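You operate a simulated robot arm through the tools that you are given. There is no shell and no other tool. Be economical: measure what you need, move in short steps, check, and stop when the job is done.

The job below is to be done with a simulated robot arm. You get a single attempt, and the scene is never put back.

TASK
Change the filter of the intake box.
Fine: open the white clamp, lay the brown filter on the yellow mat, set the blue one in the recess, shut the clamp.

Only the result counts: the job must be done as asked and must still hold three seconds after the hand-in. Knocking over, shifting, dropping, spilling or breaking anything else fails it.

THE ROBOT
A 6-joint arm with a two-finger parallel gripper, fixed in place. Base frame: the origin is at the foot of the arm, x ahead of it, y to its left, z up; the work surface is at about z = 0. Lengths are in m, angles in rad, forces in N, time in s.
With the tool pointing down near the work surface it reaches from about 0.12 to 0.5 m from the base axis. Its first joint turns from -1.257 to 1.257 rad. Payload 0.65 kg.
The TCP is the grasp point between the finger pads, 0.025 m short of the fingertips. In the tool frame z runs along the fingers and y along their closing line. Largest opening 0.076 m; finger width 0.018, thickness 0.01; the body of the gripper, 0.036 by 0.078 m, starts 0.045 m behind the TCP.
Orientation is told as [roll, pitch, yaw] about the base's x, y, z axes, in that order, counted from this pose: with the fingers straight down and closing along the base's y, the tool's x points along the base's -x, its y along +y and its z along -z.

THE INTERFACE
- The arm moves only by the tool move_arm. Its argument "targets" is a list that holds one entry, the list of rows, each a list of 6 numbers: the shift along the base's x, y, z in units of 100 mm (1.0 is 100 mm), then the turn, a rotation vector about the base's x, y, z in units of 120 degrees (1.0 is 120 degrees). In form: [[[x, y, z, ax, ay, az], ...]]. A call has 1 to 20 rows; each row is the pose to reach, as a shift and turn from the pose commanded when the call began. "gripper" is the gripper command, from -1 (fully open) to 1 (shut), values between in proportion, set as the call begins (left out, the last holds). A call with a number of a shift or a turn outside -1 to 1 is refused whole. A row lasts 0.2 s, in which the tool goes at most 0.05 m and 0.15 rad; a call with a longer step from one row to the next is refused whole, and so is a gripper value outside its range. Where a pose cannot be reached the arm comes as near as it can. A force on the tool above 50 N (or 10 N above the force at the start of the call, whichever is more), or a blocked arm, ends the call early, and 0.2 s more pass. The fingers move at their own pace (about 0.108 m/s each) and stop on an object; they squeeze with about 21 N. The grip force told is the motor's: it shows also when the fingers shut on nothing. Time passes only in rows, and 0.2 s behind the last, so rows that repeat a pose let the fingers close. It gives the time, the measured TCP pose, the force on the tool (base axes), the opening and the grip force at its end, in the units of the frame above (readings bear some noise), and new pictures: "pictures" is both (left out), scene, wrist or none.
- Cameras (640 x 400 px; columns grow to the right, rows downward): "scene" is fixed at [0.0639, 0.2733, 0.417]; the picture's right is [-0.74, -0.68, 0.00], its down [-0.31, 0.34, -0.89] and it looks along [0.60, -0.66, -0.46] (base axes); focal length 312 px, centre (320, 200). "wrist" rides on the gripper at [-0.028, 0, -0.045] in the tool frame; the picture's right is [0.00, -1.00, 0.00], its down [0.97, 0.00, -0.24] and it looks along [0.24, 0.00, 0.97] (tool axes); focal length 218 px, centre (320, 200). There is no depth. A picture from a camera that has moved, and an enlarged one, comes with that camera's place and axes in the base frame and with its lens.
- inspect(camera, box): a new picture of the part [left, top, right, bottom] of that camera's present view, enlarged. It takes no simulated time.
- close_job(): hands the job in; it is judged then, once.

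Work in short steps. Places have to be worked out from the pictures, the camera data and where the tool is seen: move nearer, look again, correct. Check each grasp and each placing, and mend what went wrong. You have 120 turns and 170 pictures in all, those below and enlarged ones among them. Open the gripper and draw the arm clear of the work before you hand the job in, unless the task says otherwise; then end with one line.

The tools are called after "Emit:" by a JSON object that holds its "name" and its "arguments". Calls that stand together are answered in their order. move_arm: Moves the arm, as the interface text tells. Its arguments: {"type":"object","properties":{"targets":{"type":"array","items":{"type":"array","items":{"type":"array","items":{"type":"number"}}}},"gripper":{"type":"number"},"pictures":{"type":"string","enum":["both","scene","wrist","none"]}},"required":["targets"]} The other tools are called the same way: inspect (camera, box) takes an enlarged picture of a part of a camera's view; close_job () hands the job in.

At the start:

```text
clock: 0.0
tcp_pos: [0.3108, -0.0239, 0.2714]
tcp_rot: [-0.001, -0.001, 0.002]
ft_force: [0.1, 0.2, 0.0]
width: 0.0761
finger_force: 0.0
```

scene: 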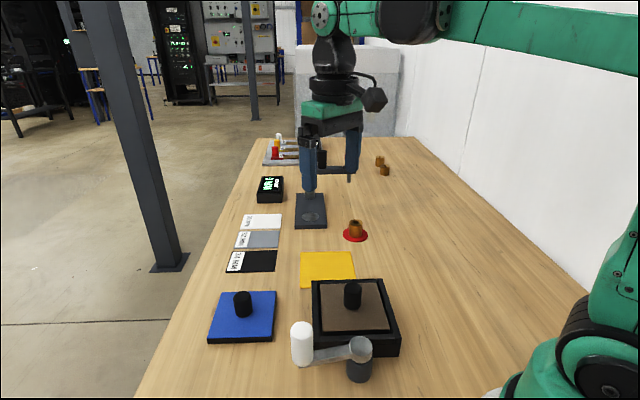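
wrist: 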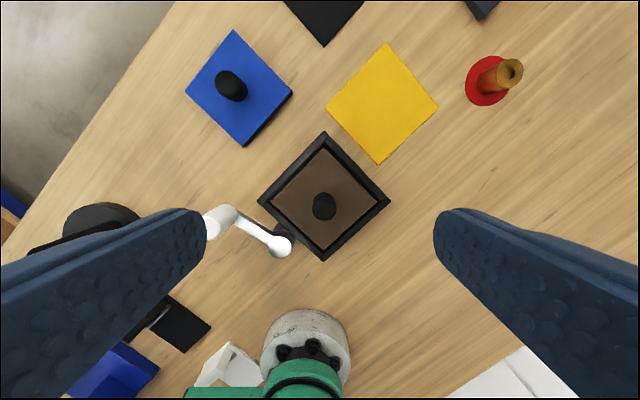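

I'll look closely at the box, the clamp and the filters before moving.

Emit:
{"name": "inspect", "arguments": {"camera": "scene", "box": [190, 240, 430, 390]}}

Emit:
{"name": "inspect", "arguments": {"camera": "wrist", "box": [170, 110, 410, 260]}}

```text
2.67 times, centred on (310, 315) of scene
camera zoom: at [0.0639, 0.2733, 0.417], right [-0.74, -0.68, 0.0], down [-0.31, 0.34, -0.89], along [0.6, -0.66, -0.46], focal length 833 px, centre (347, -107)
```

zoom: 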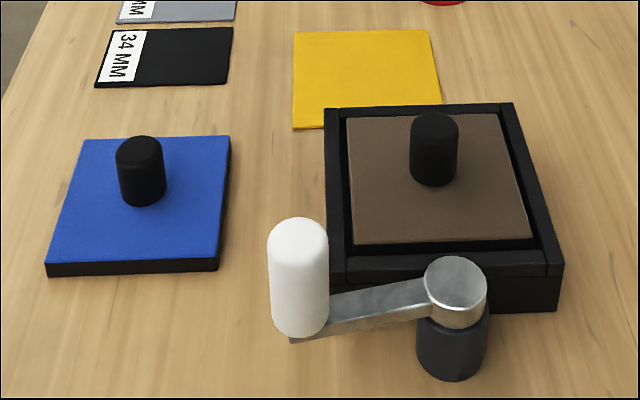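

```text
2.67 times, centred on (290, 185) of wrist
camera zoom: at [0.3384, -0.0232, 0.3158], right [0.0, -1.0, 0.0], down [-0.97, 0.0, 0.24], along [-0.24, 0.0, -0.97], focal length 582 px, centre (400, 240)
```

zoom: 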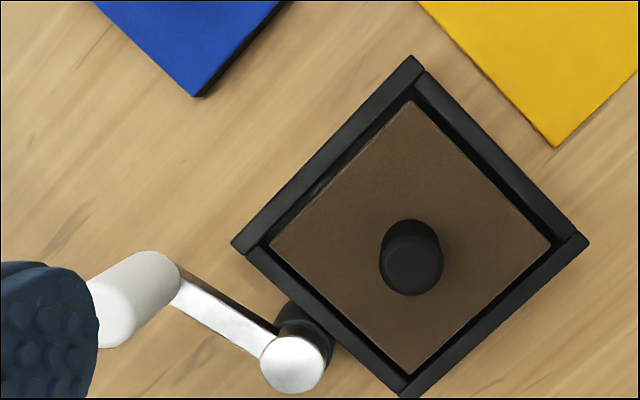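

The lever seems to run along the box side (pivot about (0.21, 0.03), handle about (0.255, 0.09)). I need a closer look to tell how it works, so I move the camera over it.

Emit:
{"name": "move_arm", "arguments": {"targets": [[[0.0, 0.25, -0.2, 0, 0, 0], [0.0, 0.5, -0.4, 0, 0, 0], [0.0, 0.7, -0.6, 0, 0, 0], [0.0, 0.7, -0.6, 0, 0, 0]]]}}

```text
clock: 1.0
tcp_pos: [0.3108, 0.0464, 0.2111]
tcp_rot: [0.001, -0.003, 0.0]
ft_force: [0.2, 0.0, -0.8]
width: 0.076
finger_force: 0.0
camera wrist: at [0.3382, 0.0471, 0.2564], right [0.0, -1.0, 0.0], down [-0.97, 0.0, 0.24], along [-0.24, 0.0, -0.97], focal length 218 px, centre (320, 200)
```

scene: 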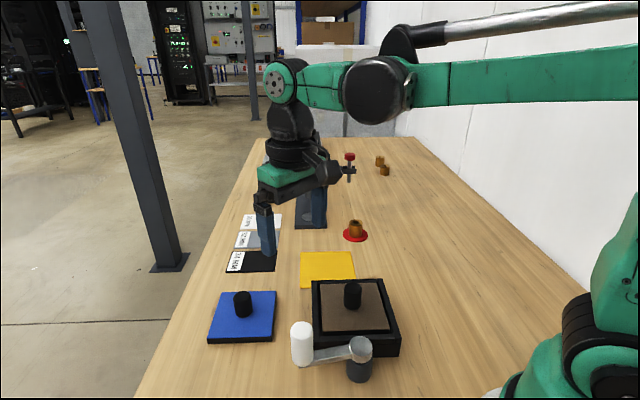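
wrist: 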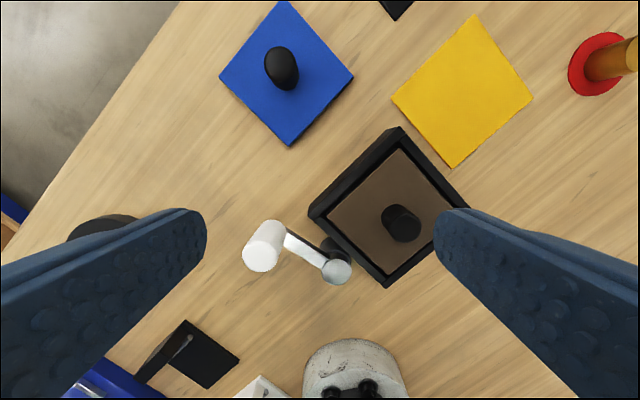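

Now an enlarged look at the clamp.

Emit:
{"name": "inspect", "arguments": {"camera": "wrist", "box": [210, 120, 466, 300]}}

Emit:
{"name": "inspect", "arguments": {"camera": "scene", "box": [280, 270, 410, 390]}}

```text
2.22 times, centred on (338, 210) of wrist
camera zoom: at [0.3382, 0.0471, 0.2564], right [0.0, -1.0, 0.0], down [-0.97, 0.0, 0.24], along [-0.24, 0.0, -0.97], focal length 485 px, centre (280, 178)
```

zoom: 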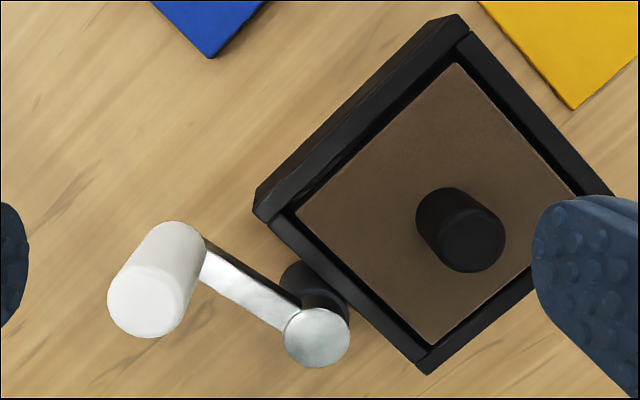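

```text
3.33 times, centred on (345, 330) of scene
camera zoom: at [0.0639, 0.2734, 0.417], right [-0.74, -0.68, 0.0], down [-0.31, 0.34, -0.89], along [0.6, -0.66, -0.46], focal length 1041 px, centre (237, -233)
```

zoom: 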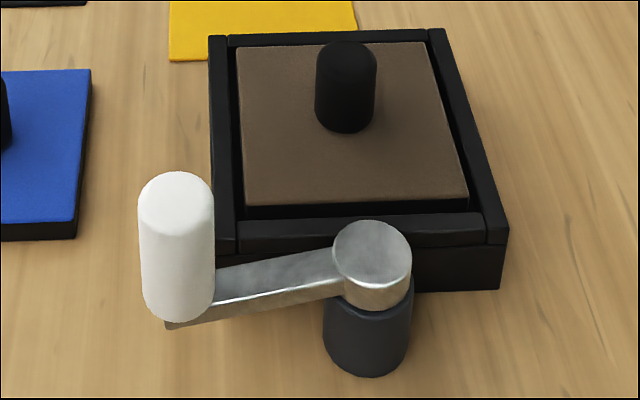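

The lever turns about a vertical post and its end carries the white handle at about (0.259, 0.092), top about z 0.105. It isn't over the filter, so I'll grip the handle gently and feel which way it moves. First I move above it.

Emit:
{"name": "move_arm", "arguments": {"targets": [[[-0.25, 0.25, -0.15, 0, 0, 0], [-0.52, 0.46, -0.4, 0, 0, 0], [-0.52, 0.46, -0.65, 0, 0, 0], [-0.52, 0.46, -0.65, 0, 0, 0]]]}}

```text
clock: 2.0
tcp_pos: [0.2587, 0.0938, 0.1453]
tcp_rot: [0.0, -0.002, -0.001]
ft_force: [-0.1, 0.1, -1.0]
width: 0.076
finger_force: 0.0
camera wrist: at [0.2859, 0.0935, 0.1911], right [0.0, -1.0, 0.0], down [-0.97, 0.0, 0.24], along [-0.24, 0.0, -0.97], focal length 218 px, centre (320, 200)
```

scene: 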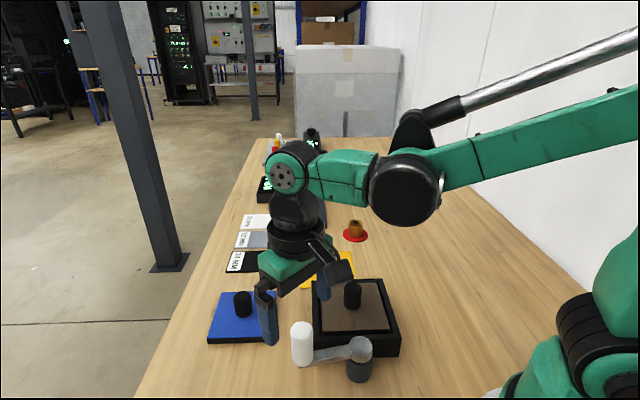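
wrist: 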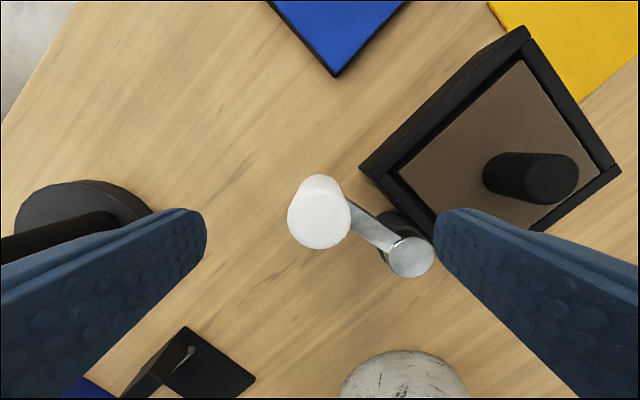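

The handle is centred between the fingers, near (0.257, 0.0935). I lower to z = 0.09 and close on it.

Emit:
{"name": "move_arm", "arguments": {"targets": [[[-0.02, 0, -0.25, 0, 0, 0], [-0.02, 0, -0.54, 0, 0, 0], [-0.02, 0, -0.54, 0, 0, 0]]]}}

Emit:
{"name": "move_arm", "arguments": {"targets": [[[0, 0, 0, 0, 0, 0], [0, 0, 0, 0, 0, 0], [0, 0, 0, 0, 0, 0]]], "gripper": 1}}

```text
clock: 2.8
tcp_pos: [0.2567, 0.0923, 0.0915]
tcp_rot: [0.001, -0.002, 0.001]
ft_force: [0.9, -0.3, 0.6]
width: 0.076
finger_force: 0.1
camera wrist: at [0.2842, 0.0931, 0.1369], right [0.0, -1.0, 0.0], down [-0.97, 0.0, 0.24], along [-0.24, 0.0, -0.97], focal length 218 px, centre (320, 200)
```

scene: 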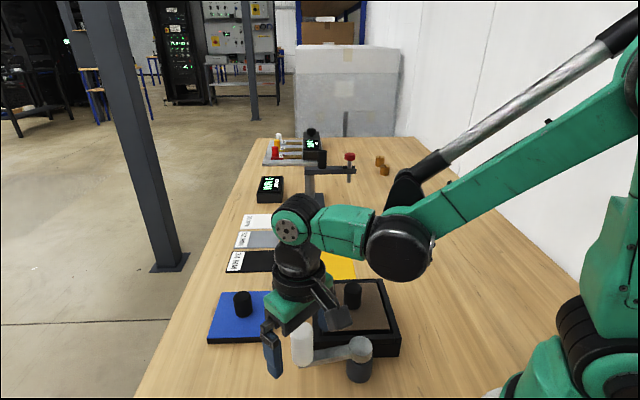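
wrist: 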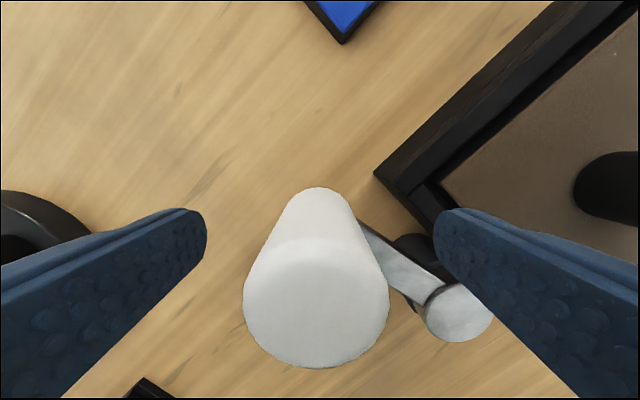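

```text
clock: 3.6
tcp_pos: [0.2576, 0.0922, 0.0925]
tcp_rot: [0.002, -0.001, 0.002]
ft_force: [4.0, 19.1, -15.5]
width: 0.0272
finger_force: 42.0
camera wrist: at [0.2843, 0.0937, 0.1371], right [0.0, -1.0, 0.0], down [-0.97, 0.0, 0.24], along [-0.24, 0.0, -0.97], focal length 218 px, centre (320, 200)
```

scene: 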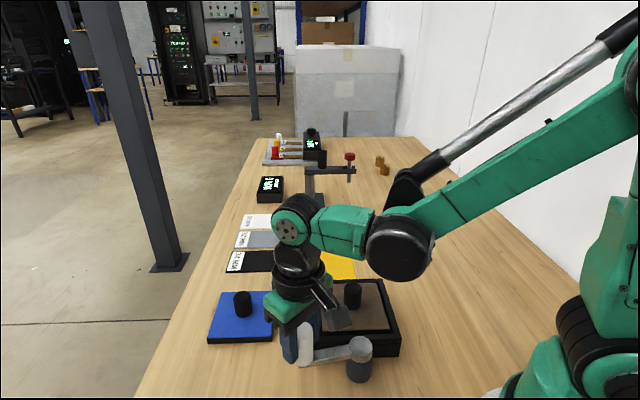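
wrist: 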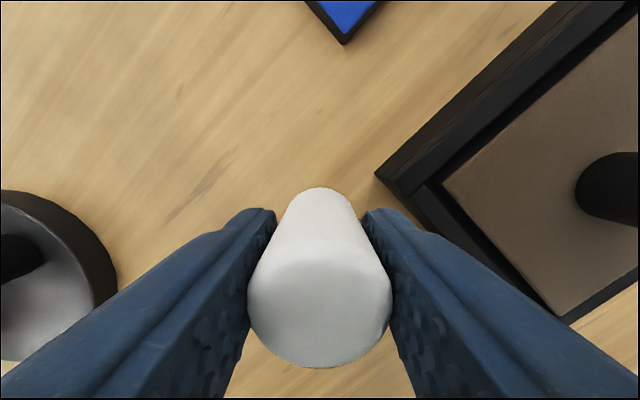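

The handle is held, width 0.027. I nudge it 10 mm outward, away from the box, to feel whether it yields.

Emit:
{"name": "move_arm", "arguments": {"targets": [[[-0.04, 0.03, 0, 0, 0, 0], [-0.08, 0.06, 0, 0, 0, 0]]], "pictures": "wrist"}}

```text
clock: 4.2
tcp_pos: [0.2487, 0.0975, 0.0923]
tcp_rot: [-0.003, 0.001, 0.002]
ft_force: [6.4, -10.5, -9.7]
width: 0.0273
finger_force: 41.7
camera wrist: at [0.2763, 0.0982, 0.1372], right [0.0, -1.0, 0.0], down [-0.97, 0.0, 0.24], along [-0.24, 0.0, -0.97], focal length 218 px, centre (320, 200)
```

wrist: 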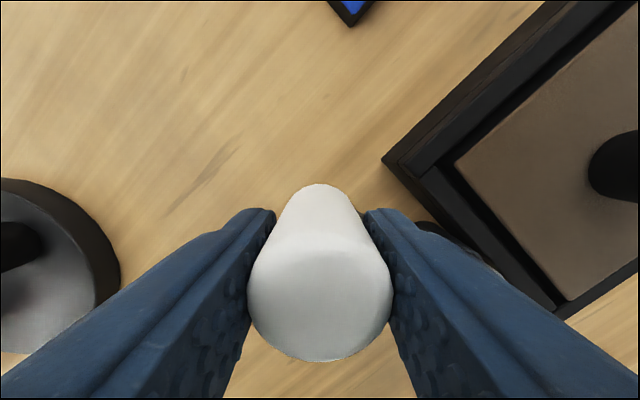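

It yields outward. I now go back and about 8 mm past the start toward the box, to find out whether the start position is a stop.

Emit:
{"name": "move_arm", "arguments": {"targets": [[[0.04, -0.03, 0, 0, 0, 0], [0.09, -0.063, 0, 0, 0, 0], [0.13, -0.096, 0, 0, 0, 0], [0.15, -0.12, 0, 0, 0, 0]]], "pictures": "wrist"}}

```text
clock: 5.0
tcp_pos: [0.2579, 0.093, 0.0924]
tcp_rot: [0.012, 0.012, 0.01]
ft_force: [-9.1, 9.2, 2.8]
width: 0.0274
finger_force: 41.8
stopped in row 3: the force on the tool passed its limit (the readings are from after the stop); the commanded pose is now the measured one
camera wrist: at [0.2855, 0.0935, 0.1367], right [0.01, -1.0, -0.01], down [-0.97, -0.01, 0.25], along [-0.25, 0.01, -0.97], focal length 218 px, centre (320, 200)
```

wrist: 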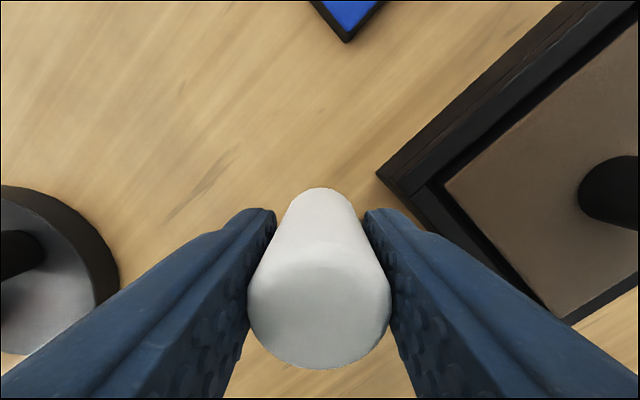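

It stops hard at its starting angle and moves freely outward: the start is "shut" and open is outward. I swing it outward along its arc about (0.2125, 0.030), turning the tool with it.

Emit:
{"name": "move_arm", "arguments": {"targets": [[[-0.084, 0.054, 0, 0, 0, 0.062], [-0.176, 0.095, 0, 0, 0, 0.124], [-0.273, 0.126, 0, 0, 0, 0.186], [-0.373, 0.143, 0, 0, 0, 0.248], [-0.473, 0.147, 0, 0, 0, 0.31], [-0.574, 0.138, 0, 0, 0, 0.372]]]}}

```text
clock: 6.1
tcp_pos: [0.2194, 0.1089, 0.0928]
tcp_rot: [0.014, 0.006, 0.544]
ft_force: [-0.3, 5.3, -7.6]
width: 0.0274
finger_force: 42.4
stopped in row 5: the force on the tool passed its limit (the readings are from after the stop); the commanded pose is now the measured one
camera wrist: at [0.2434, 0.1226, 0.1369], right [0.52, -0.86, -0.01], down [-0.83, -0.5, 0.25], along [-0.22, -0.12, -0.97], focal length 218 px, centre (320, 200)
```

scene: 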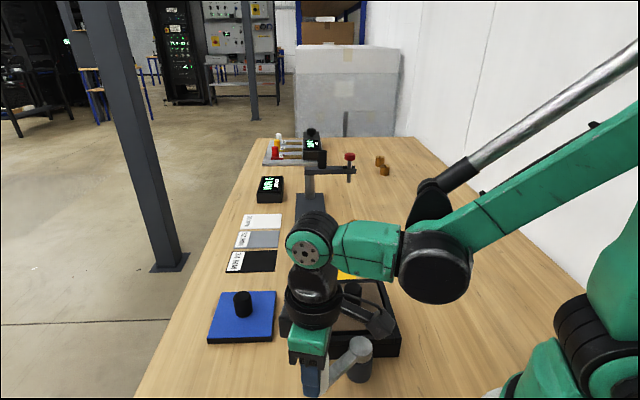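
wrist: 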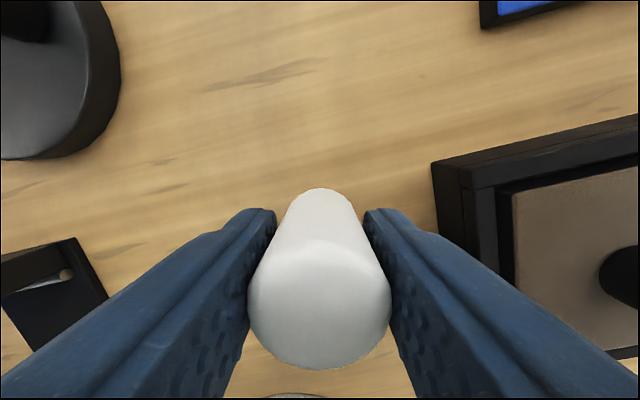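

It stopped after about 30°, either from an arc mismatch or an end stop. I try a little farther along the tangent to find out which.

Emit:
{"name": "move_arm", "arguments": {"targets": [[[-0.06, 0.005, 0, 0, 0, 0.03], [-0.12, 0.005, 0, 0, 0, 0.06], [-0.18, 0.0, 0, 0, 0, 0.09]]], "pictures": "wrist"}}

```text
clock: 6.9
tcp_pos: [0.2011, 0.1075, 0.0922]
tcp_rot: [0.013, 0.006, 0.733]
ft_force: [10.9, -6.0, -23.2]
width: 0.0275
finger_force: 41.9
camera wrist: at [0.2224, 0.1268, 0.1371], right [0.67, -0.74, -0.01], down [-0.72, -0.65, 0.24], along [-0.19, -0.16, -0.97], focal length 218 px, centre (320, 200)
```

wrist: 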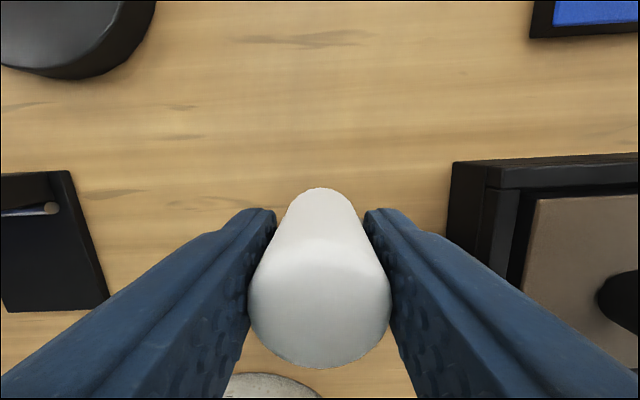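

It still moves (now around 100°), so the earlier stop came from my arc. I continue along a corrected arc with a slightly smaller radius.

Emit:
{"name": "move_arm", "arguments": {"targets": [[[-0.092, -0.022, 0, 0, 0, 0.05], [-0.179, -0.057, 0, 0, 0, 0.1], [-0.262, -0.102, 0, 0, 0, 0.15], [-0.338, -0.158, 0, 0, 0, 0.2], [-0.406, -0.223, 0, 0, 0, 0.25], [-0.465, -0.296, 0, 0, 0, 0.3]]]}}

```text
clock: 8.0
tcp_pos: [0.1637, 0.0923, 0.0922]
tcp_rot: [0.025, 0.002, 1.181]
ft_force: [-8.4, 5.6, 7.8]
width: 0.0277
finger_force: 42.8
stopped in row 5: the force on the tool passed its limit (the readings are from after the stop); the commanded pose is now the measured one
camera wrist: at [0.1751, 0.1181, 0.137], right [0.92, -0.38, -0.02], down [-0.36, -0.9, 0.24], along [-0.11, -0.21, -0.97], focal length 218 px, centre (320, 200)
```

scene: 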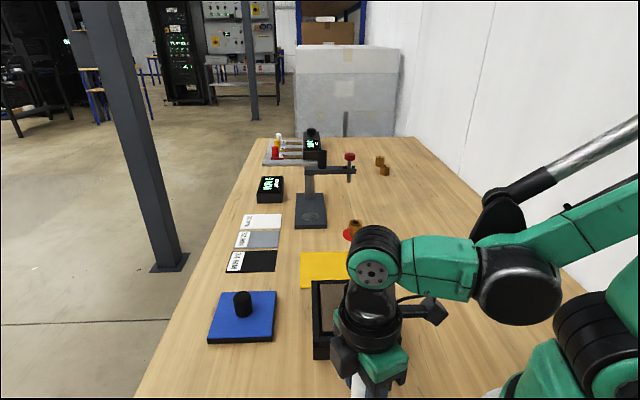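
wrist: 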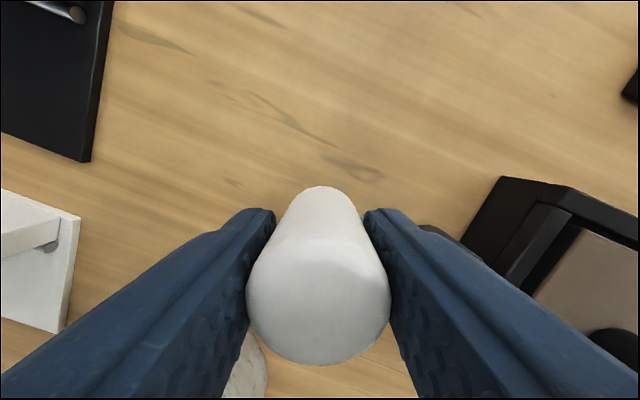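

Refitting the arc gives pivot (0.2115, 0.030) and radius 0.078; the lever is about 74° open. I go a bit farther on the correct arc to see whether there's an end stop.

Emit:
{"name": "move_arm", "arguments": {"targets": [[[-0.038, -0.033, 0, 0, 0, 0.02], [-0.077, -0.067, 0, 0, 0, 0.04], [-0.11, -0.105, 0, 0, 0, 0.06], [-0.144, -0.144, 0, 0, 0, 0.08]]]}}

```text
clock: 8.8
tcp_pos: [0.1556, 0.0844, 0.0921]
tcp_rot: [0.017, -0.01, 1.302]
ft_force: [4.7, 9.1, -8.4]
width: 0.0281
finger_force: 42.5
stopped in row 4: the force on the tool passed its limit (the readings are from after the stop); the commanded pose is now the measured one
camera wrist: at [0.1631, 0.1108, 0.1378], right [0.96, -0.26, -0.02], down [-0.25, -0.94, 0.23], along [-0.08, -0.22, -0.97], focal length 218 px, centre (320, 200)
```

scene: 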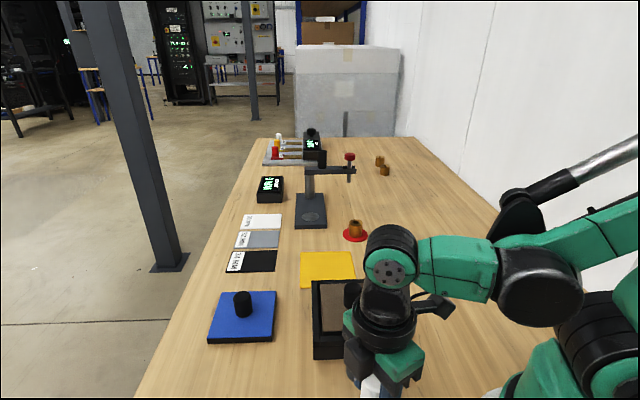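
wrist: 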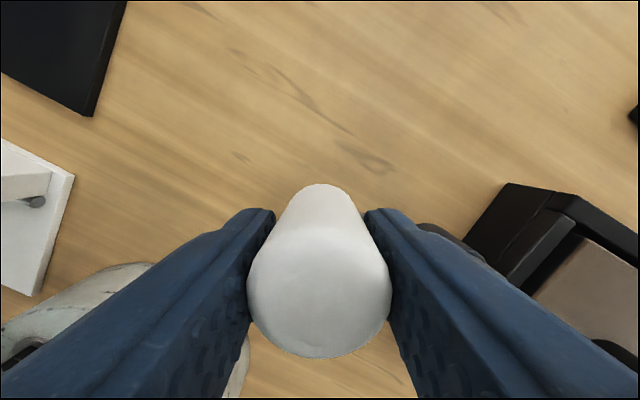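

About 82° open now. One more small tangential push to test for the stop.

Emit:
{"name": "move_arm", "arguments": {"targets": [[[-0.03, -0.035, 0, 0, 0, 0.02], [-0.06, -0.07, 0, 0, 0, 0.04], [-0.085, -0.11, 0, 0, 0, 0.06]]], "pictures": "none"}}

```text
clock: 9.2
tcp_pos: [0.1556, 0.0829, 0.0914]
tcp_rot: [0.009, -0.02, 1.334]
ft_force: [4.8, 8.5, -6.1]
width: 0.0275
finger_force: 42.4
stopped in row 1: the force on the tool passed its limit (the readings are from after the stop); the commanded pose is now the measured one
```

That's the end stop, so the clamp is fully open. I release, rise and look.

Emit:
{"name": "move_arm", "arguments": {"targets": [[[0, 0, 0, 0, 0, 0], [0, 0, 0, 0, 0, 0], [0, 0, 0, 0, 0, 0]]], "gripper": -1, "pictures": "none"}}

Emit:
{"name": "move_arm", "arguments": {"targets": [[[0, 0, 0.3, 0, 0, 0], [0.1, 0, 0.7, 0, 0, 0], [0.3, -0.2, 1.0, 0, 0, -0.07], [0.6, -0.5, 1.0, 0, 0, -0.14], [0.9, -0.8, 1.0, 0, 0, -0.2], [1.0, -0.9, 1.0, 0, 0, -0.27], [1.0, -0.9, 1.0, 0, 0, -0.27]]]}}

```text
clock: 10.0
tcp_pos: [0.1555, 0.0837, 0.092]
tcp_rot: [0.012, -0.019, 1.334]
ft_force: [-1.3, 0.0, -0.6]
width: 0.0759
finger_force: 0.1
```

```text
clock: 11.6
tcp_pos: [0.2564, -0.0066, 0.1931]
tcp_rot: [0.011, -0.02, 0.767]
ft_force: [0.3, -0.4, 0.4]
width: 0.0762
finger_force: 0.0
camera wrist: at [0.2752, 0.0117, 0.2379], right [0.69, -0.72, -0.01], down [-0.7, -0.68, 0.22], along [-0.17, -0.15, -0.97], focal length 218 px, centre (320, 200)
```

scene: 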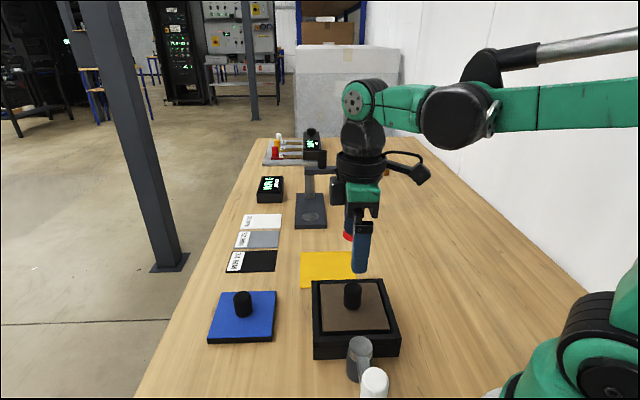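
wrist: 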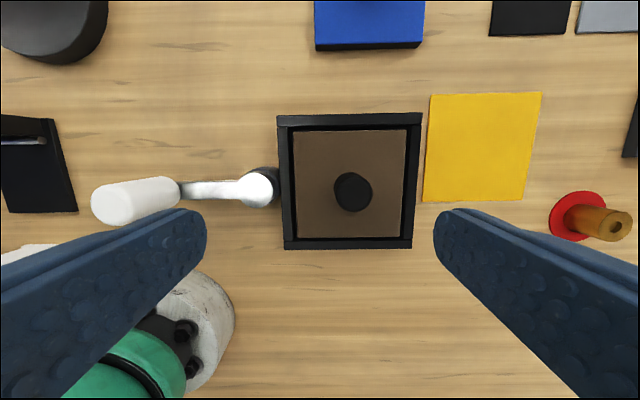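

The clamp is open and the tool is roughly square to the box. Enlarging to measure box, filter, knob and mat.

Emit:
{"name": "inspect", "arguments": {"camera": "wrist", "box": [260, 80, 564, 270]}}

Emit:
{"name": "inspect", "arguments": {"camera": "scene", "box": [200, 240, 420, 380]}}

```text
2.11 times, centred on (412, 175) of wrist
camera zoom: at [0.2752, 0.0117, 0.2379], right [0.69, -0.72, -0.01], down [-0.7, -0.68, 0.22], along [-0.17, -0.15, -0.97], focal length 460 px, centre (126, 253)
```

zoom: 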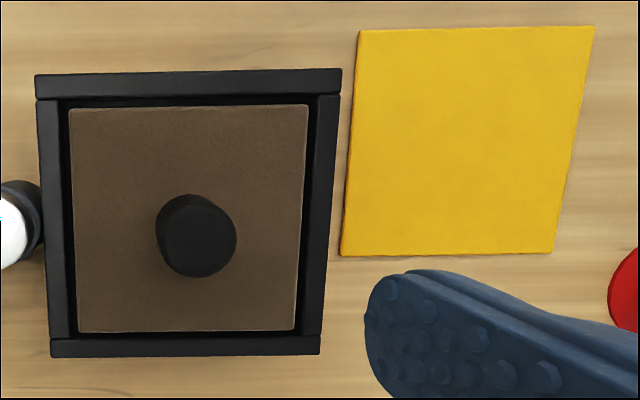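

```text
2.86 times, centred on (310, 310) of scene
camera zoom: at [0.0639, 0.2733, 0.417], right [-0.74, -0.68, 0.0], down [-0.31, 0.34, -0.89], along [0.6, -0.66, -0.46], focal length 893 px, centre (349, -114)
```

zoom: 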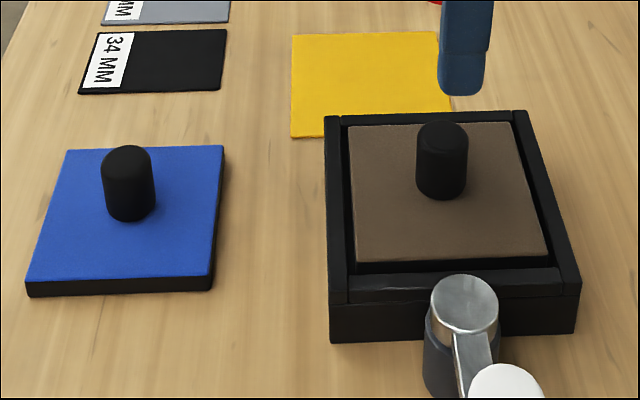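

Triangulation: box centre (0.2685, -0.0285), turned 45°, rim z about 0.040, filter top about 0.044, knob top about 0.082, mat centre (0.389, -0.108) also turned 45°. I go above the knob, levelling the tool with yaw 0.785.

Emit:
{"name": "move_arm", "arguments": {"targets": [[[0.06, -0.11, -0.2, -0.005, 0.001, 0.004], [0.121, -0.219, -0.5, -0.01, 0.0025, 0.0085], [0.121, -0.219, -0.75, -0.01, 0.0025, 0.0085], [0.121, -0.219, -0.75, -0.01, 0.0025, 0.0085]]]}}

```text
clock: 12.6
tcp_pos: [0.2677, -0.0295, 0.1154]
tcp_rot: [0.001, -0.002, 0.787]
ft_force: [-0.2, 0.1, -0.2]
width: 0.076
finger_force: 0.0
camera wrist: at [0.2866, -0.0091, 0.1624], right [0.71, -0.71, 0.0], down [-0.69, -0.69, 0.24], along [-0.17, -0.17, -0.97], focal length 218 px, centre (320, 200)
```

scene: 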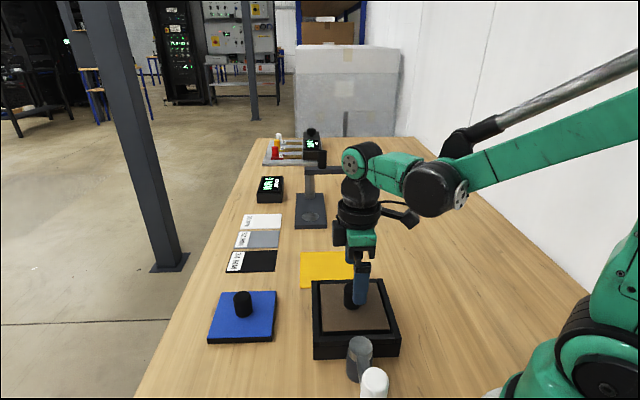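
wrist: 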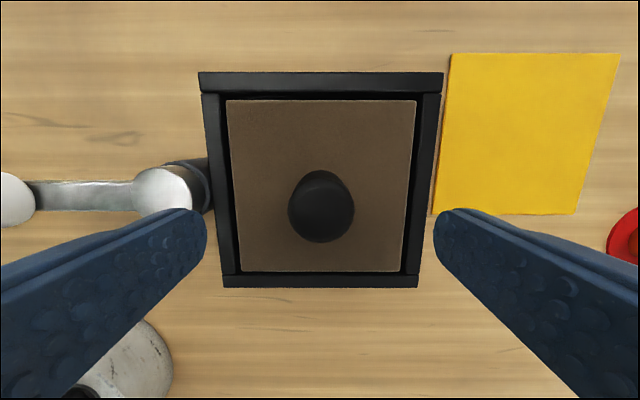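

The knob centre sits about 3 mm toward +x+y from the TCP. I correct, descend to z = 0.075 and close.

Emit:
{"name": "move_arm", "arguments": {"targets": [[[0.023, 0.023, -0.15, 0, 0, 0], [0.023, 0.023, -0.405, 0, 0, 0], [0.023, 0.023, -0.405, 0, 0, 0]]], "pictures": "wrist"}}

Emit:
{"name": "move_arm", "arguments": {"targets": [[[0, 0, 0, 0, 0, 0], [0, 0, 0, 0, 0, 0], [0, 0, 0, 0, 0, 0]]], "gripper": 1, "pictures": "wrist"}}

```text
clock: 13.4
tcp_pos: [0.2705, -0.0263, 0.0766]
tcp_rot: [-0.001, 0.001, 0.788]
ft_force: [0.2, -0.6, 0.9]
width: 0.0761
finger_force: 0.0
camera wrist: at [0.2893, -0.0061, 0.1215], right [0.71, -0.71, 0.0], down [-0.69, -0.69, 0.24], along [-0.17, -0.17, -0.97], focal length 218 px, centre (320, 200)
```

wrist: 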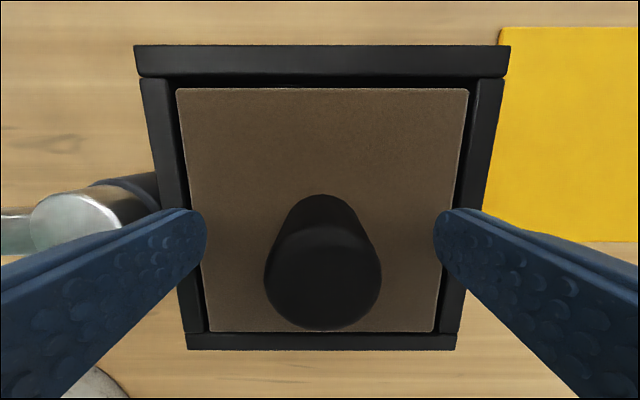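

```text
clock: 14.2
tcp_pos: [0.2696, -0.0252, 0.0773]
tcp_rot: [0.0, 0.001, 0.788]
ft_force: [0.2, 0.5, -0.3]
width: 0.027
finger_force: 22.0
camera wrist: at [0.2893, -0.0062, 0.1217], right [0.71, -0.71, 0.0], down [-0.69, -0.69, 0.24], along [-0.17, -0.17, -0.97], focal length 218 px, centre (320, 200)
```

wrist: 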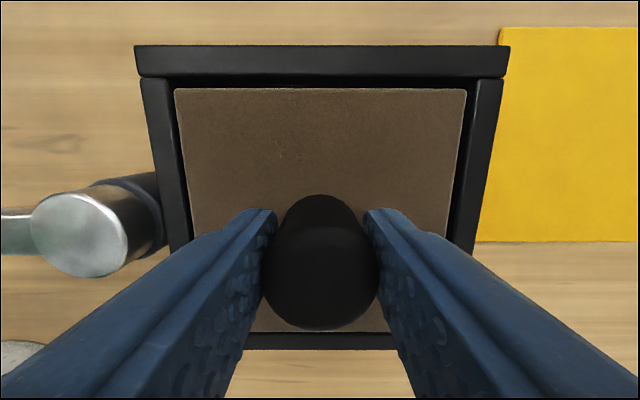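

The knob is held (width 0.027). I lift straight up slowly.

Emit:
{"name": "move_arm", "arguments": {"targets": [[[0, 0, 0.1, 0, 0, 0], [0, 0, 0.2, 0, 0, 0], [0, 0, 0.35, 0, 0, 0], [0, 0, 0.55, 0, 0, 0], [0, 0, 0.7, 0, 0, 0]]]}}

```text
clock: 15.4
tcp_pos: [0.2693, -0.0255, 0.1481]
tcp_rot: [-0.001, 0.001, 0.787]
ft_force: [-0.6, -0.5, -0.9]
width: 0.0271
finger_force: 21.2
camera wrist: at [0.2882, -0.0067, 0.1929], right [0.71, -0.71, 0.0], down [-0.69, -0.69, 0.24], along [-0.17, -0.17, -0.97], focal length 218 px, centre (320, 200)
```

scene: 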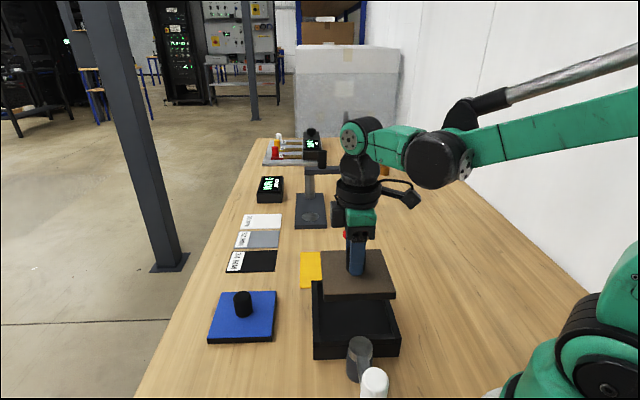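
wrist: 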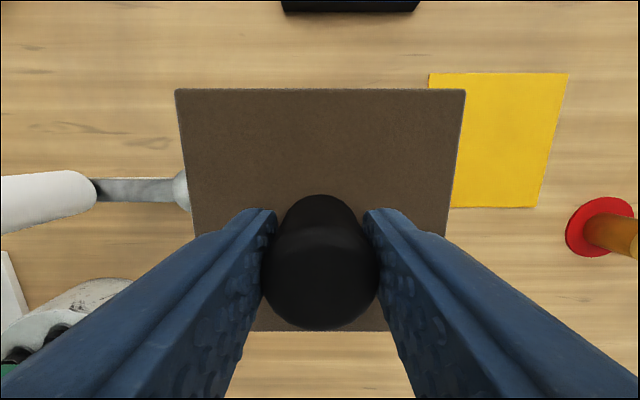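

The brown filter is out. The mat centre works out at (0.389, -0.1065) from this view too. I carry it over at height, keeping yaw.

Emit:
{"name": "move_arm", "arguments": {"targets": [[[0.2, -0.14, 0, 0, 0, 0], [0.45, -0.3, 0, 0, 0, 0], [0.7, -0.47, 0, 0, 0, 0], [0.95, -0.65, 0, 0, 0, 0]]], "pictures": "none"}}

Emit:
{"name": "move_arm", "arguments": {"targets": [[[0.15, -0.1, -0.05, 0, 0, 0], [0.245, -0.16, -0.3, 0, 0, 0], [0.245, -0.16, -0.5, 0, 0, 0], [0.245, -0.16, -0.5, 0, 0, 0]]]}}

```text
clock: 16.4
tcp_pos: [0.3645, -0.0917, 0.147]
tcp_rot: [0.0, 0.001, 0.787]
ft_force: [-0.4, 0.7, -0.4]
width: 0.0273
finger_force: 20.6
```

```text
clock: 17.4
tcp_pos: [0.3888, -0.1079, 0.0973]
tcp_rot: [0.001, -0.001, 0.788]
ft_force: [-0.6, -0.4, 0.4]
width: 0.0268
finger_force: 21.2
camera wrist: at [0.4079, -0.0878, 0.1421], right [0.71, -0.71, 0.0], down [-0.69, -0.69, 0.24], along [-0.17, -0.17, -0.97], focal length 218 px, centre (320, 200)
```

scene: 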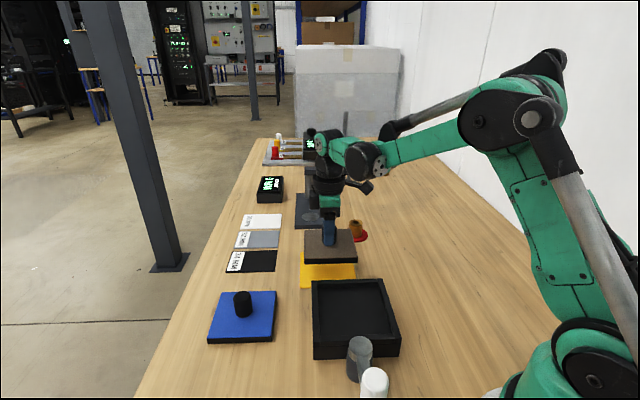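
wrist: 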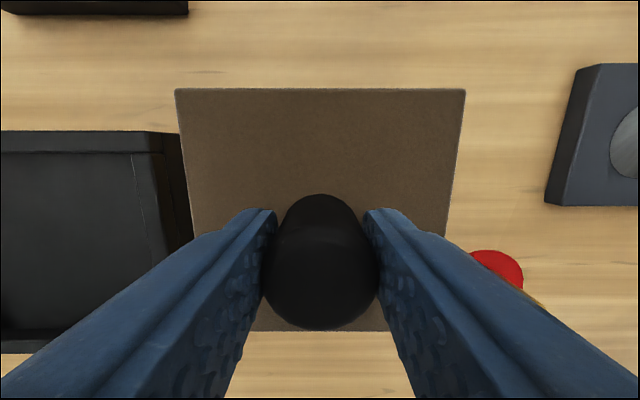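

Well centred over the mat, which is fully covered. I lower to about 0.06 and check before contact.

Emit:
{"name": "move_arm", "arguments": {"targets": [[[0, -0.0, -0.2, 0, 0, 0], [0, 0, -0.37, 0, 0, 0], [0, 0, -0.37, 0, 0, 0]]], "pictures": "none"}}

Emit:
{"name": "inspect", "arguments": {"camera": "scene", "box": [270, 190, 430, 290]}}

```text
clock: 18.2
tcp_pos: [0.3879, -0.1084, 0.0602]
tcp_rot: [0.001, 0.001, 0.788]
ft_force: [-0.2, 0.3, -1.6]
width: 0.0271
finger_force: 21.3
```

```text
4.00 times, centred on (350, 240) of scene
camera zoom: at [0.0639, 0.2733, 0.417], right [-0.74, -0.68, 0.0], down [-0.31, 0.34, -0.89], along [0.6, -0.66, -0.46], focal length 1250 px, centre (200, 40)
```

zoom: 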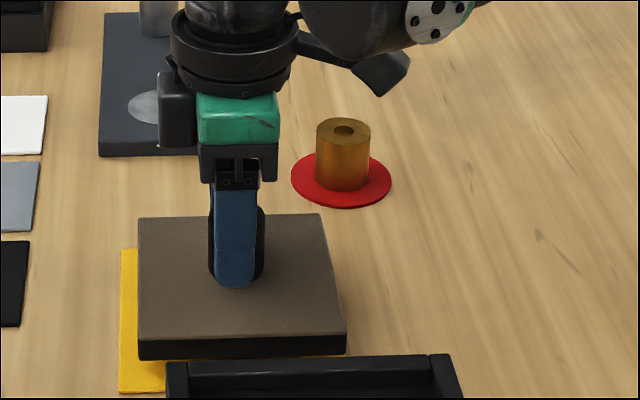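

Still about a centimetre up. I lower in small steps, watching the force.

Emit:
{"name": "move_arm", "arguments": {"targets": [[[0, 0, -0.03, 0, 0, 0], [0, 0, -0.06, 0, 0, 0], [0, 0, -0.08, 0, 0, 0]]], "pictures": "none"}}

Emit:
{"name": "inspect", "arguments": {"camera": "scene", "box": [270, 190, 430, 290]}}

```text
clock: 19.0
tcp_pos: [0.3878, -0.108, 0.0511]
tcp_rot: [0.0, 0.0, 0.787]
ft_force: [1.0, 1.3, -0.7]
width: 0.0268
finger_force: 21.0
```

```text
4.00 times, centred on (350, 240) of scene
camera zoom: at [0.0639, 0.2733, 0.417], right [-0.74, -0.68, 0.0], down [-0.31, 0.34, -0.89], along [0.6, -0.66, -0.46], focal length 1250 px, centre (200, 40)
```

zoom: 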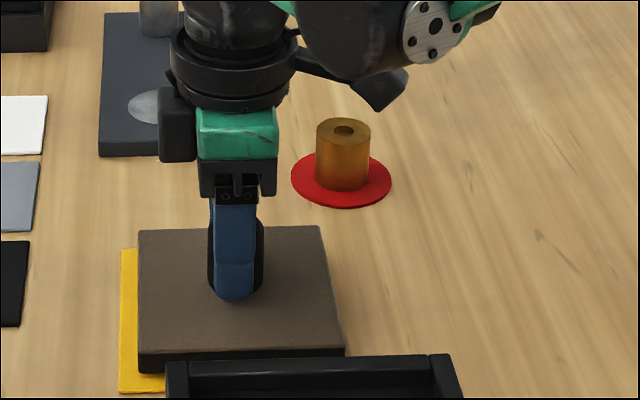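

Centring looks right (about 8 mm of mat visible on the left). A few more millimetres down until contact.

Emit:
{"name": "move_arm", "arguments": {"targets": [[[0, 0, -0.02, 0, 0, 0], [0, 0, -0.03, 0, 0, 0]]], "pictures": "none"}}

Emit:
{"name": "move_arm", "arguments": {"targets": [[[0, 0, -0.02, 0, 0, 0], [0, 0, -0.03, 0, 0, 0]]], "pictures": "none"}}

```text
clock: 19.6
tcp_pos: [0.3881, -0.1068, 0.0504]
tcp_rot: [0.0, 0.0, 0.787]
ft_force: [-0.5, 1.0, 20.9]
width: 0.0271
finger_force: 20.7
```

```text
clock: 20.2
tcp_pos: [0.3877, -0.1073, 0.0473]
tcp_rot: [0.0, 0.0, 0.787]
ft_force: [-2.1, 2.2, 25.9]
width: 0.0269
finger_force: 21.1
```

Contact: the filter is on the mat. I release and rise straight up.

Emit:
{"name": "move_arm", "arguments": {"targets": [[[0, 0, 0.01, 0, 0, 0], [0, 0, 0.01, 0, 0, 0], [0, 0, 0.01, 0, 0, 0]]], "gripper": -1, "pictures": "none"}}

Emit:
{"name": "move_arm", "arguments": {"targets": [[[0, 0, 0.2, 0, 0, 0], [0, 0, 0.5, 0, 0, 0], [0, 0, 0.9, 0, 0, 0], [0, 0, 1.0, 0, 0, 0]]]}}

```text
clock: 21.0
tcp_pos: [0.3885, -0.107, 0.0476]
tcp_rot: [-0.001, 0.001, 0.787]
ft_force: [-0.2, 0.3, -1.0]
width: 0.0759
finger_force: 0.1
```

```text
clock: 22.0
tcp_pos: [0.3894, -0.1074, 0.1482]
tcp_rot: [-0.001, 0.0, 0.786]
ft_force: [0.2, 0.6, -0.3]
width: 0.0761
finger_force: 0.0
camera wrist: at [0.4078, -0.0872, 0.1917], right [0.71, -0.71, 0.0], down [-0.69, -0.69, 0.24], along [-0.17, -0.17, -0.97], focal length 218 px, centre (320, 200)
```

scene: 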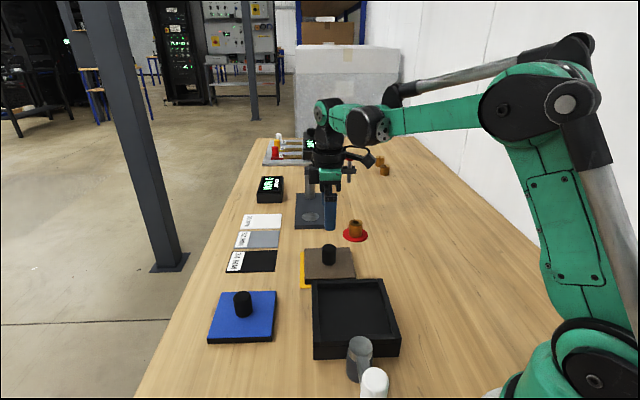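
wrist: 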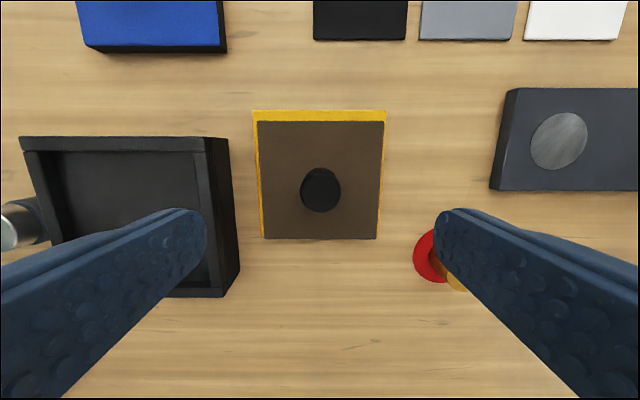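

The brown filter lies within the mat on all sides (margins about 5–10 mm). Now I move over the blue filter at about (0.404, 0.080).

Emit:
{"name": "move_arm", "arguments": {"targets": [[[0.02, 0.25, 0.05, 0, 0, 0], [0.04, 0.5, 0.05, 0, 0, 0], [0.06, 0.75, 0.05, 0, 0, 0], [0.08, 0.98, 0.05, 0, 0, 0]]], "pictures": "none"}}

Emit:
{"name": "move_arm", "arguments": {"targets": [[[0.02, 0.25, 0.0, 0, 0, 0], [0.06, 0.6, 0.0, 0, 0, 0], [0.07, 0.88, 0.0, 0, 0, 0], [0.07, 0.88, 0, 0, 0, 0]]]}}

```text
clock: 23.0
tcp_pos: [0.3962, -0.0079, 0.1521]
tcp_rot: [0.0, 0.0, 0.786]
ft_force: [-0.7, 0.2, -0.5]
width: 0.0761
finger_force: 0.0
```

```text
clock: 24.0
tcp_pos: [0.4036, 0.0803, 0.1524]
tcp_rot: [0.0, 0.0, 0.788]
ft_force: [0.6, -0.2, -0.2]
width: 0.0762
finger_force: 0.0
camera wrist: at [0.4226, 0.0993, 0.1976], right [0.71, -0.71, 0.0], down [-0.69, -0.69, 0.24], along [-0.17, -0.17, -0.97], focal length 218 px, centre (320, 200)
```

scene: 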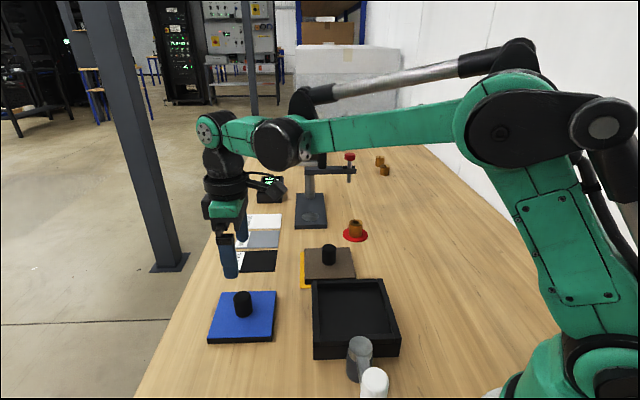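
wrist: 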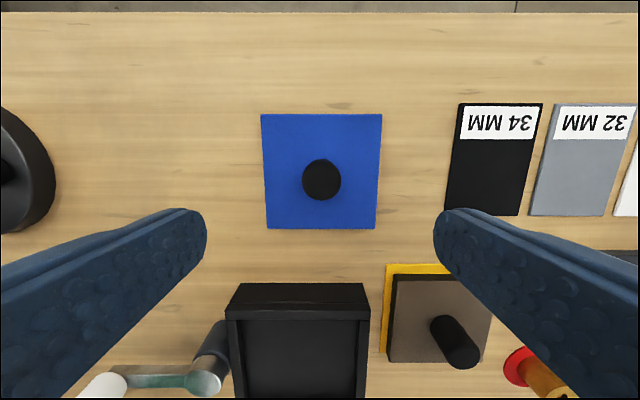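

The blue filter is square to the tool, centre about (0.408, 0.083). I descend in two stages to z = 0.050.

Emit:
{"name": "move_arm", "arguments": {"targets": [[[0.045, 0.03, -0.3, 0, 0, 0], [0.045, 0.03, -0.6, 0, 0, 0], [0.045, 0.03, -0.6, 0, 0, 0]]], "pictures": "wrist"}}

```text
clock: 24.8
tcp_pos: [0.4074, 0.0815, 0.0934]
tcp_rot: [-0.001, 0.0, 0.787]
ft_force: [0.6, 0.6, -0.1]
width: 0.0759
finger_force: 0.1
camera wrist: at [0.4276, 0.1017, 0.1377], right [0.71, -0.71, 0.0], down [-0.69, -0.69, 0.24], along [-0.17, -0.17, -0.97], focal length 218 px, centre (320, 200)
```

wrist: 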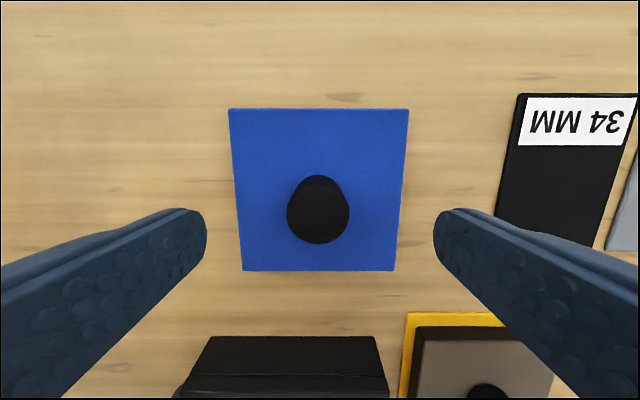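

Centred now. I descend to 0.05 and close.

Emit:
{"name": "move_arm", "arguments": {"targets": [[[0, 0, -0.2, 0, 0, 0], [0, 0, -0.42, 0, 0, 0], [0, 0, -0.42, 0, 0, 0]]], "pictures": "none"}}

Emit:
{"name": "move_arm", "arguments": {"targets": [[[0, 0, 0, 0, 0, 0], [0, 0, 0, 0, 0, 0], [0, 0, 0, 0, 0, 0]]], "gripper": 1, "pictures": "wrist"}}

```text
clock: 25.6
tcp_pos: [0.4086, 0.0807, 0.0517]
tcp_rot: [0.001, 0.002, 0.787]
ft_force: [0.7, -0.2, -0.4]
width: 0.076
finger_force: 0.0
```

```text
clock: 26.4
tcp_pos: [0.4076, 0.0818, 0.0504]
tcp_rot: [0.0, 0.0, 0.789]
ft_force: [0.0, -0.9, -0.8]
width: 0.0268
finger_force: 20.9
camera wrist: at [0.4275, 0.1015, 0.0957], right [0.71, -0.71, 0.0], down [-0.69, -0.69, 0.24], along [-0.17, -0.17, -0.97], focal length 218 px, centre (320, 200)
```

wrist: 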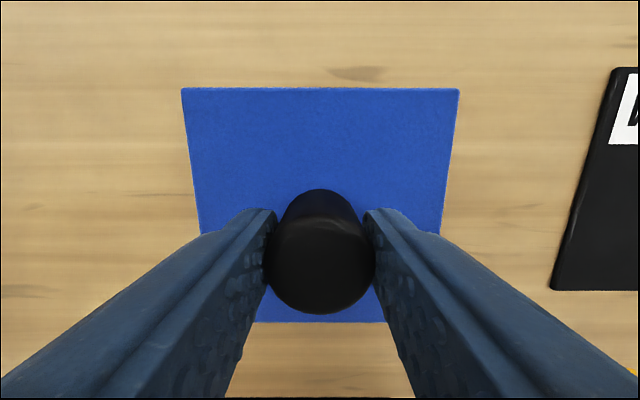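

The blue filter is gripped. I lift it and carry it toward the box at height.

Emit:
{"name": "move_arm", "arguments": {"targets": [[[0, 0, 0.15, 0, 0, 0], [0, 0, 0.45, 0, 0, 0], [0, 0, 0.85, 0, 0, 0], [-0.2, -0.15, 0.9, 0, 0, 0], [-0.45, -0.35, 0.9, 0, 0, 0], [-0.7, -0.55, 0.9, 0, 0, 0]]], "pictures": "none"}}

Emit:
{"name": "move_arm", "arguments": {"targets": [[[-0.3, -0.23, 0, 0, 0, 0], [-0.55, -0.43, 0, 0, 0, 0], [-0.69, -0.543, 0, 0, 0, 0], [-0.69, -0.543, -0.1, 0, 0, 0], [-0.69, -0.543, -0.1, 0, 0, 0]]]}}

```text
clock: 27.8
tcp_pos: [0.3385, 0.0264, 0.1398]
tcp_rot: [-0.001, -0.002, 0.787]
ft_force: [0.0, -0.8, -1.0]
width: 0.0269
finger_force: 20.8
```

```text
clock: 29.0
tcp_pos: [0.2696, -0.0279, 0.1303]
tcp_rot: [0.001, 0.001, 0.788]
ft_force: [0.6, 0.1, -0.4]
width: 0.0267
finger_force: 20.8
camera wrist: at [0.2888, -0.0075, 0.1755], right [0.71, -0.71, 0.0], down [-0.69, -0.69, 0.24], along [-0.17, -0.17, -0.97], focal length 218 px, centre (320, 200)
```

scene: 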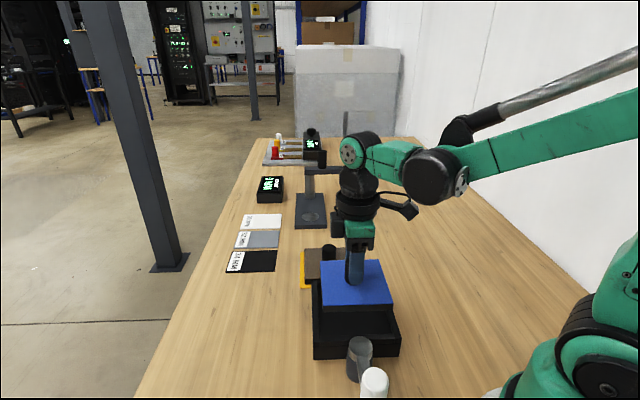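
wrist: 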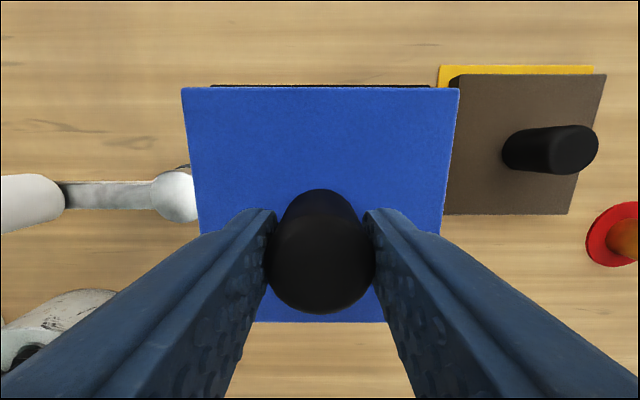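

Lateral alignment with the box is exact, and fore-aft is within about 1 mm. I lower to just above the rim (z = 0.097) and check.

Emit:
{"name": "move_arm", "arguments": {"targets": [[[-0.007, 0, -0.15, 0, 0, 0], [-0.007, 0, -0.33, 0, 0, 0], [-0.007, 0, -0.33, 0, 0, 0]]]}}

Emit:
{"name": "inspect", "arguments": {"camera": "scene", "box": [280, 240, 440, 370]}}

```text
clock: 29.8
tcp_pos: [0.2685, -0.0279, 0.0966]
tcp_rot: [0.0, -0.002, 0.787]
ft_force: [-0.2, 0.2, -0.3]
width: 0.027
finger_force: 20.3
camera wrist: at [0.2881, -0.0072, 0.1424], right [0.71, -0.71, 0.0], down [-0.69, -0.69, 0.24], along [-0.17, -0.17, -0.97], focal length 218 px, centre (320, 200)
```

scene: 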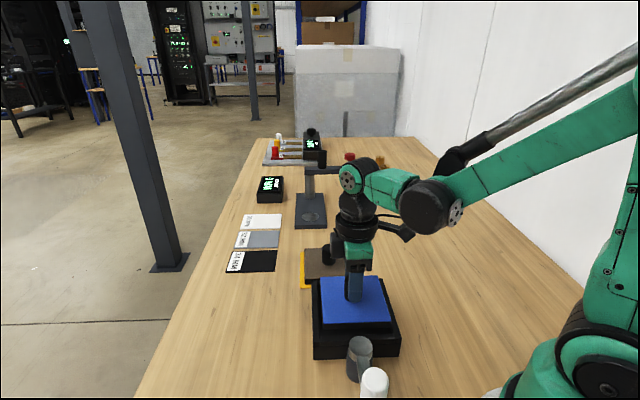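
wrist: 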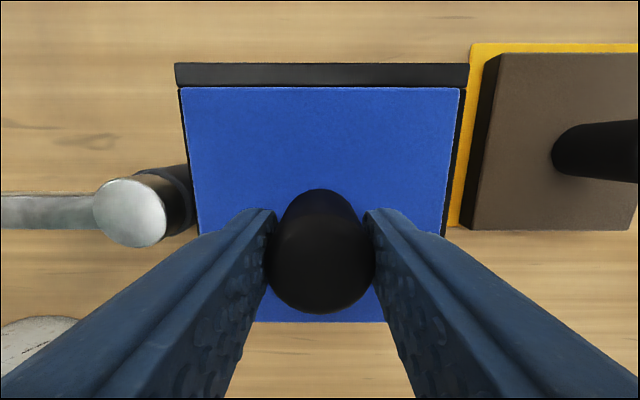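

```text
3.08 times, centred on (360, 305) of scene
camera zoom: at [0.0639, 0.2733, 0.417], right [-0.74, -0.68, 0.0], down [-0.31, 0.34, -0.89], along [0.6, -0.66, -0.46], focal length 961 px, centre (197, -123)
```

zoom: 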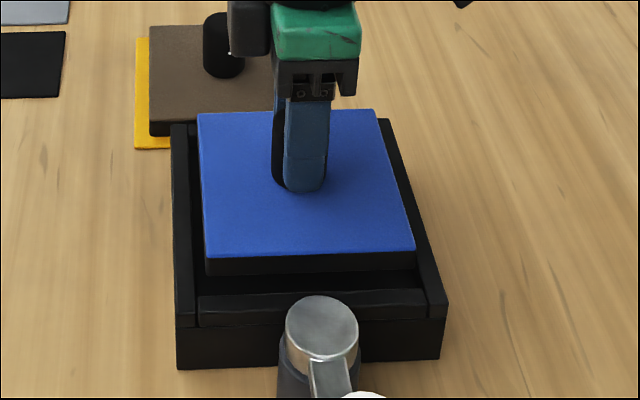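

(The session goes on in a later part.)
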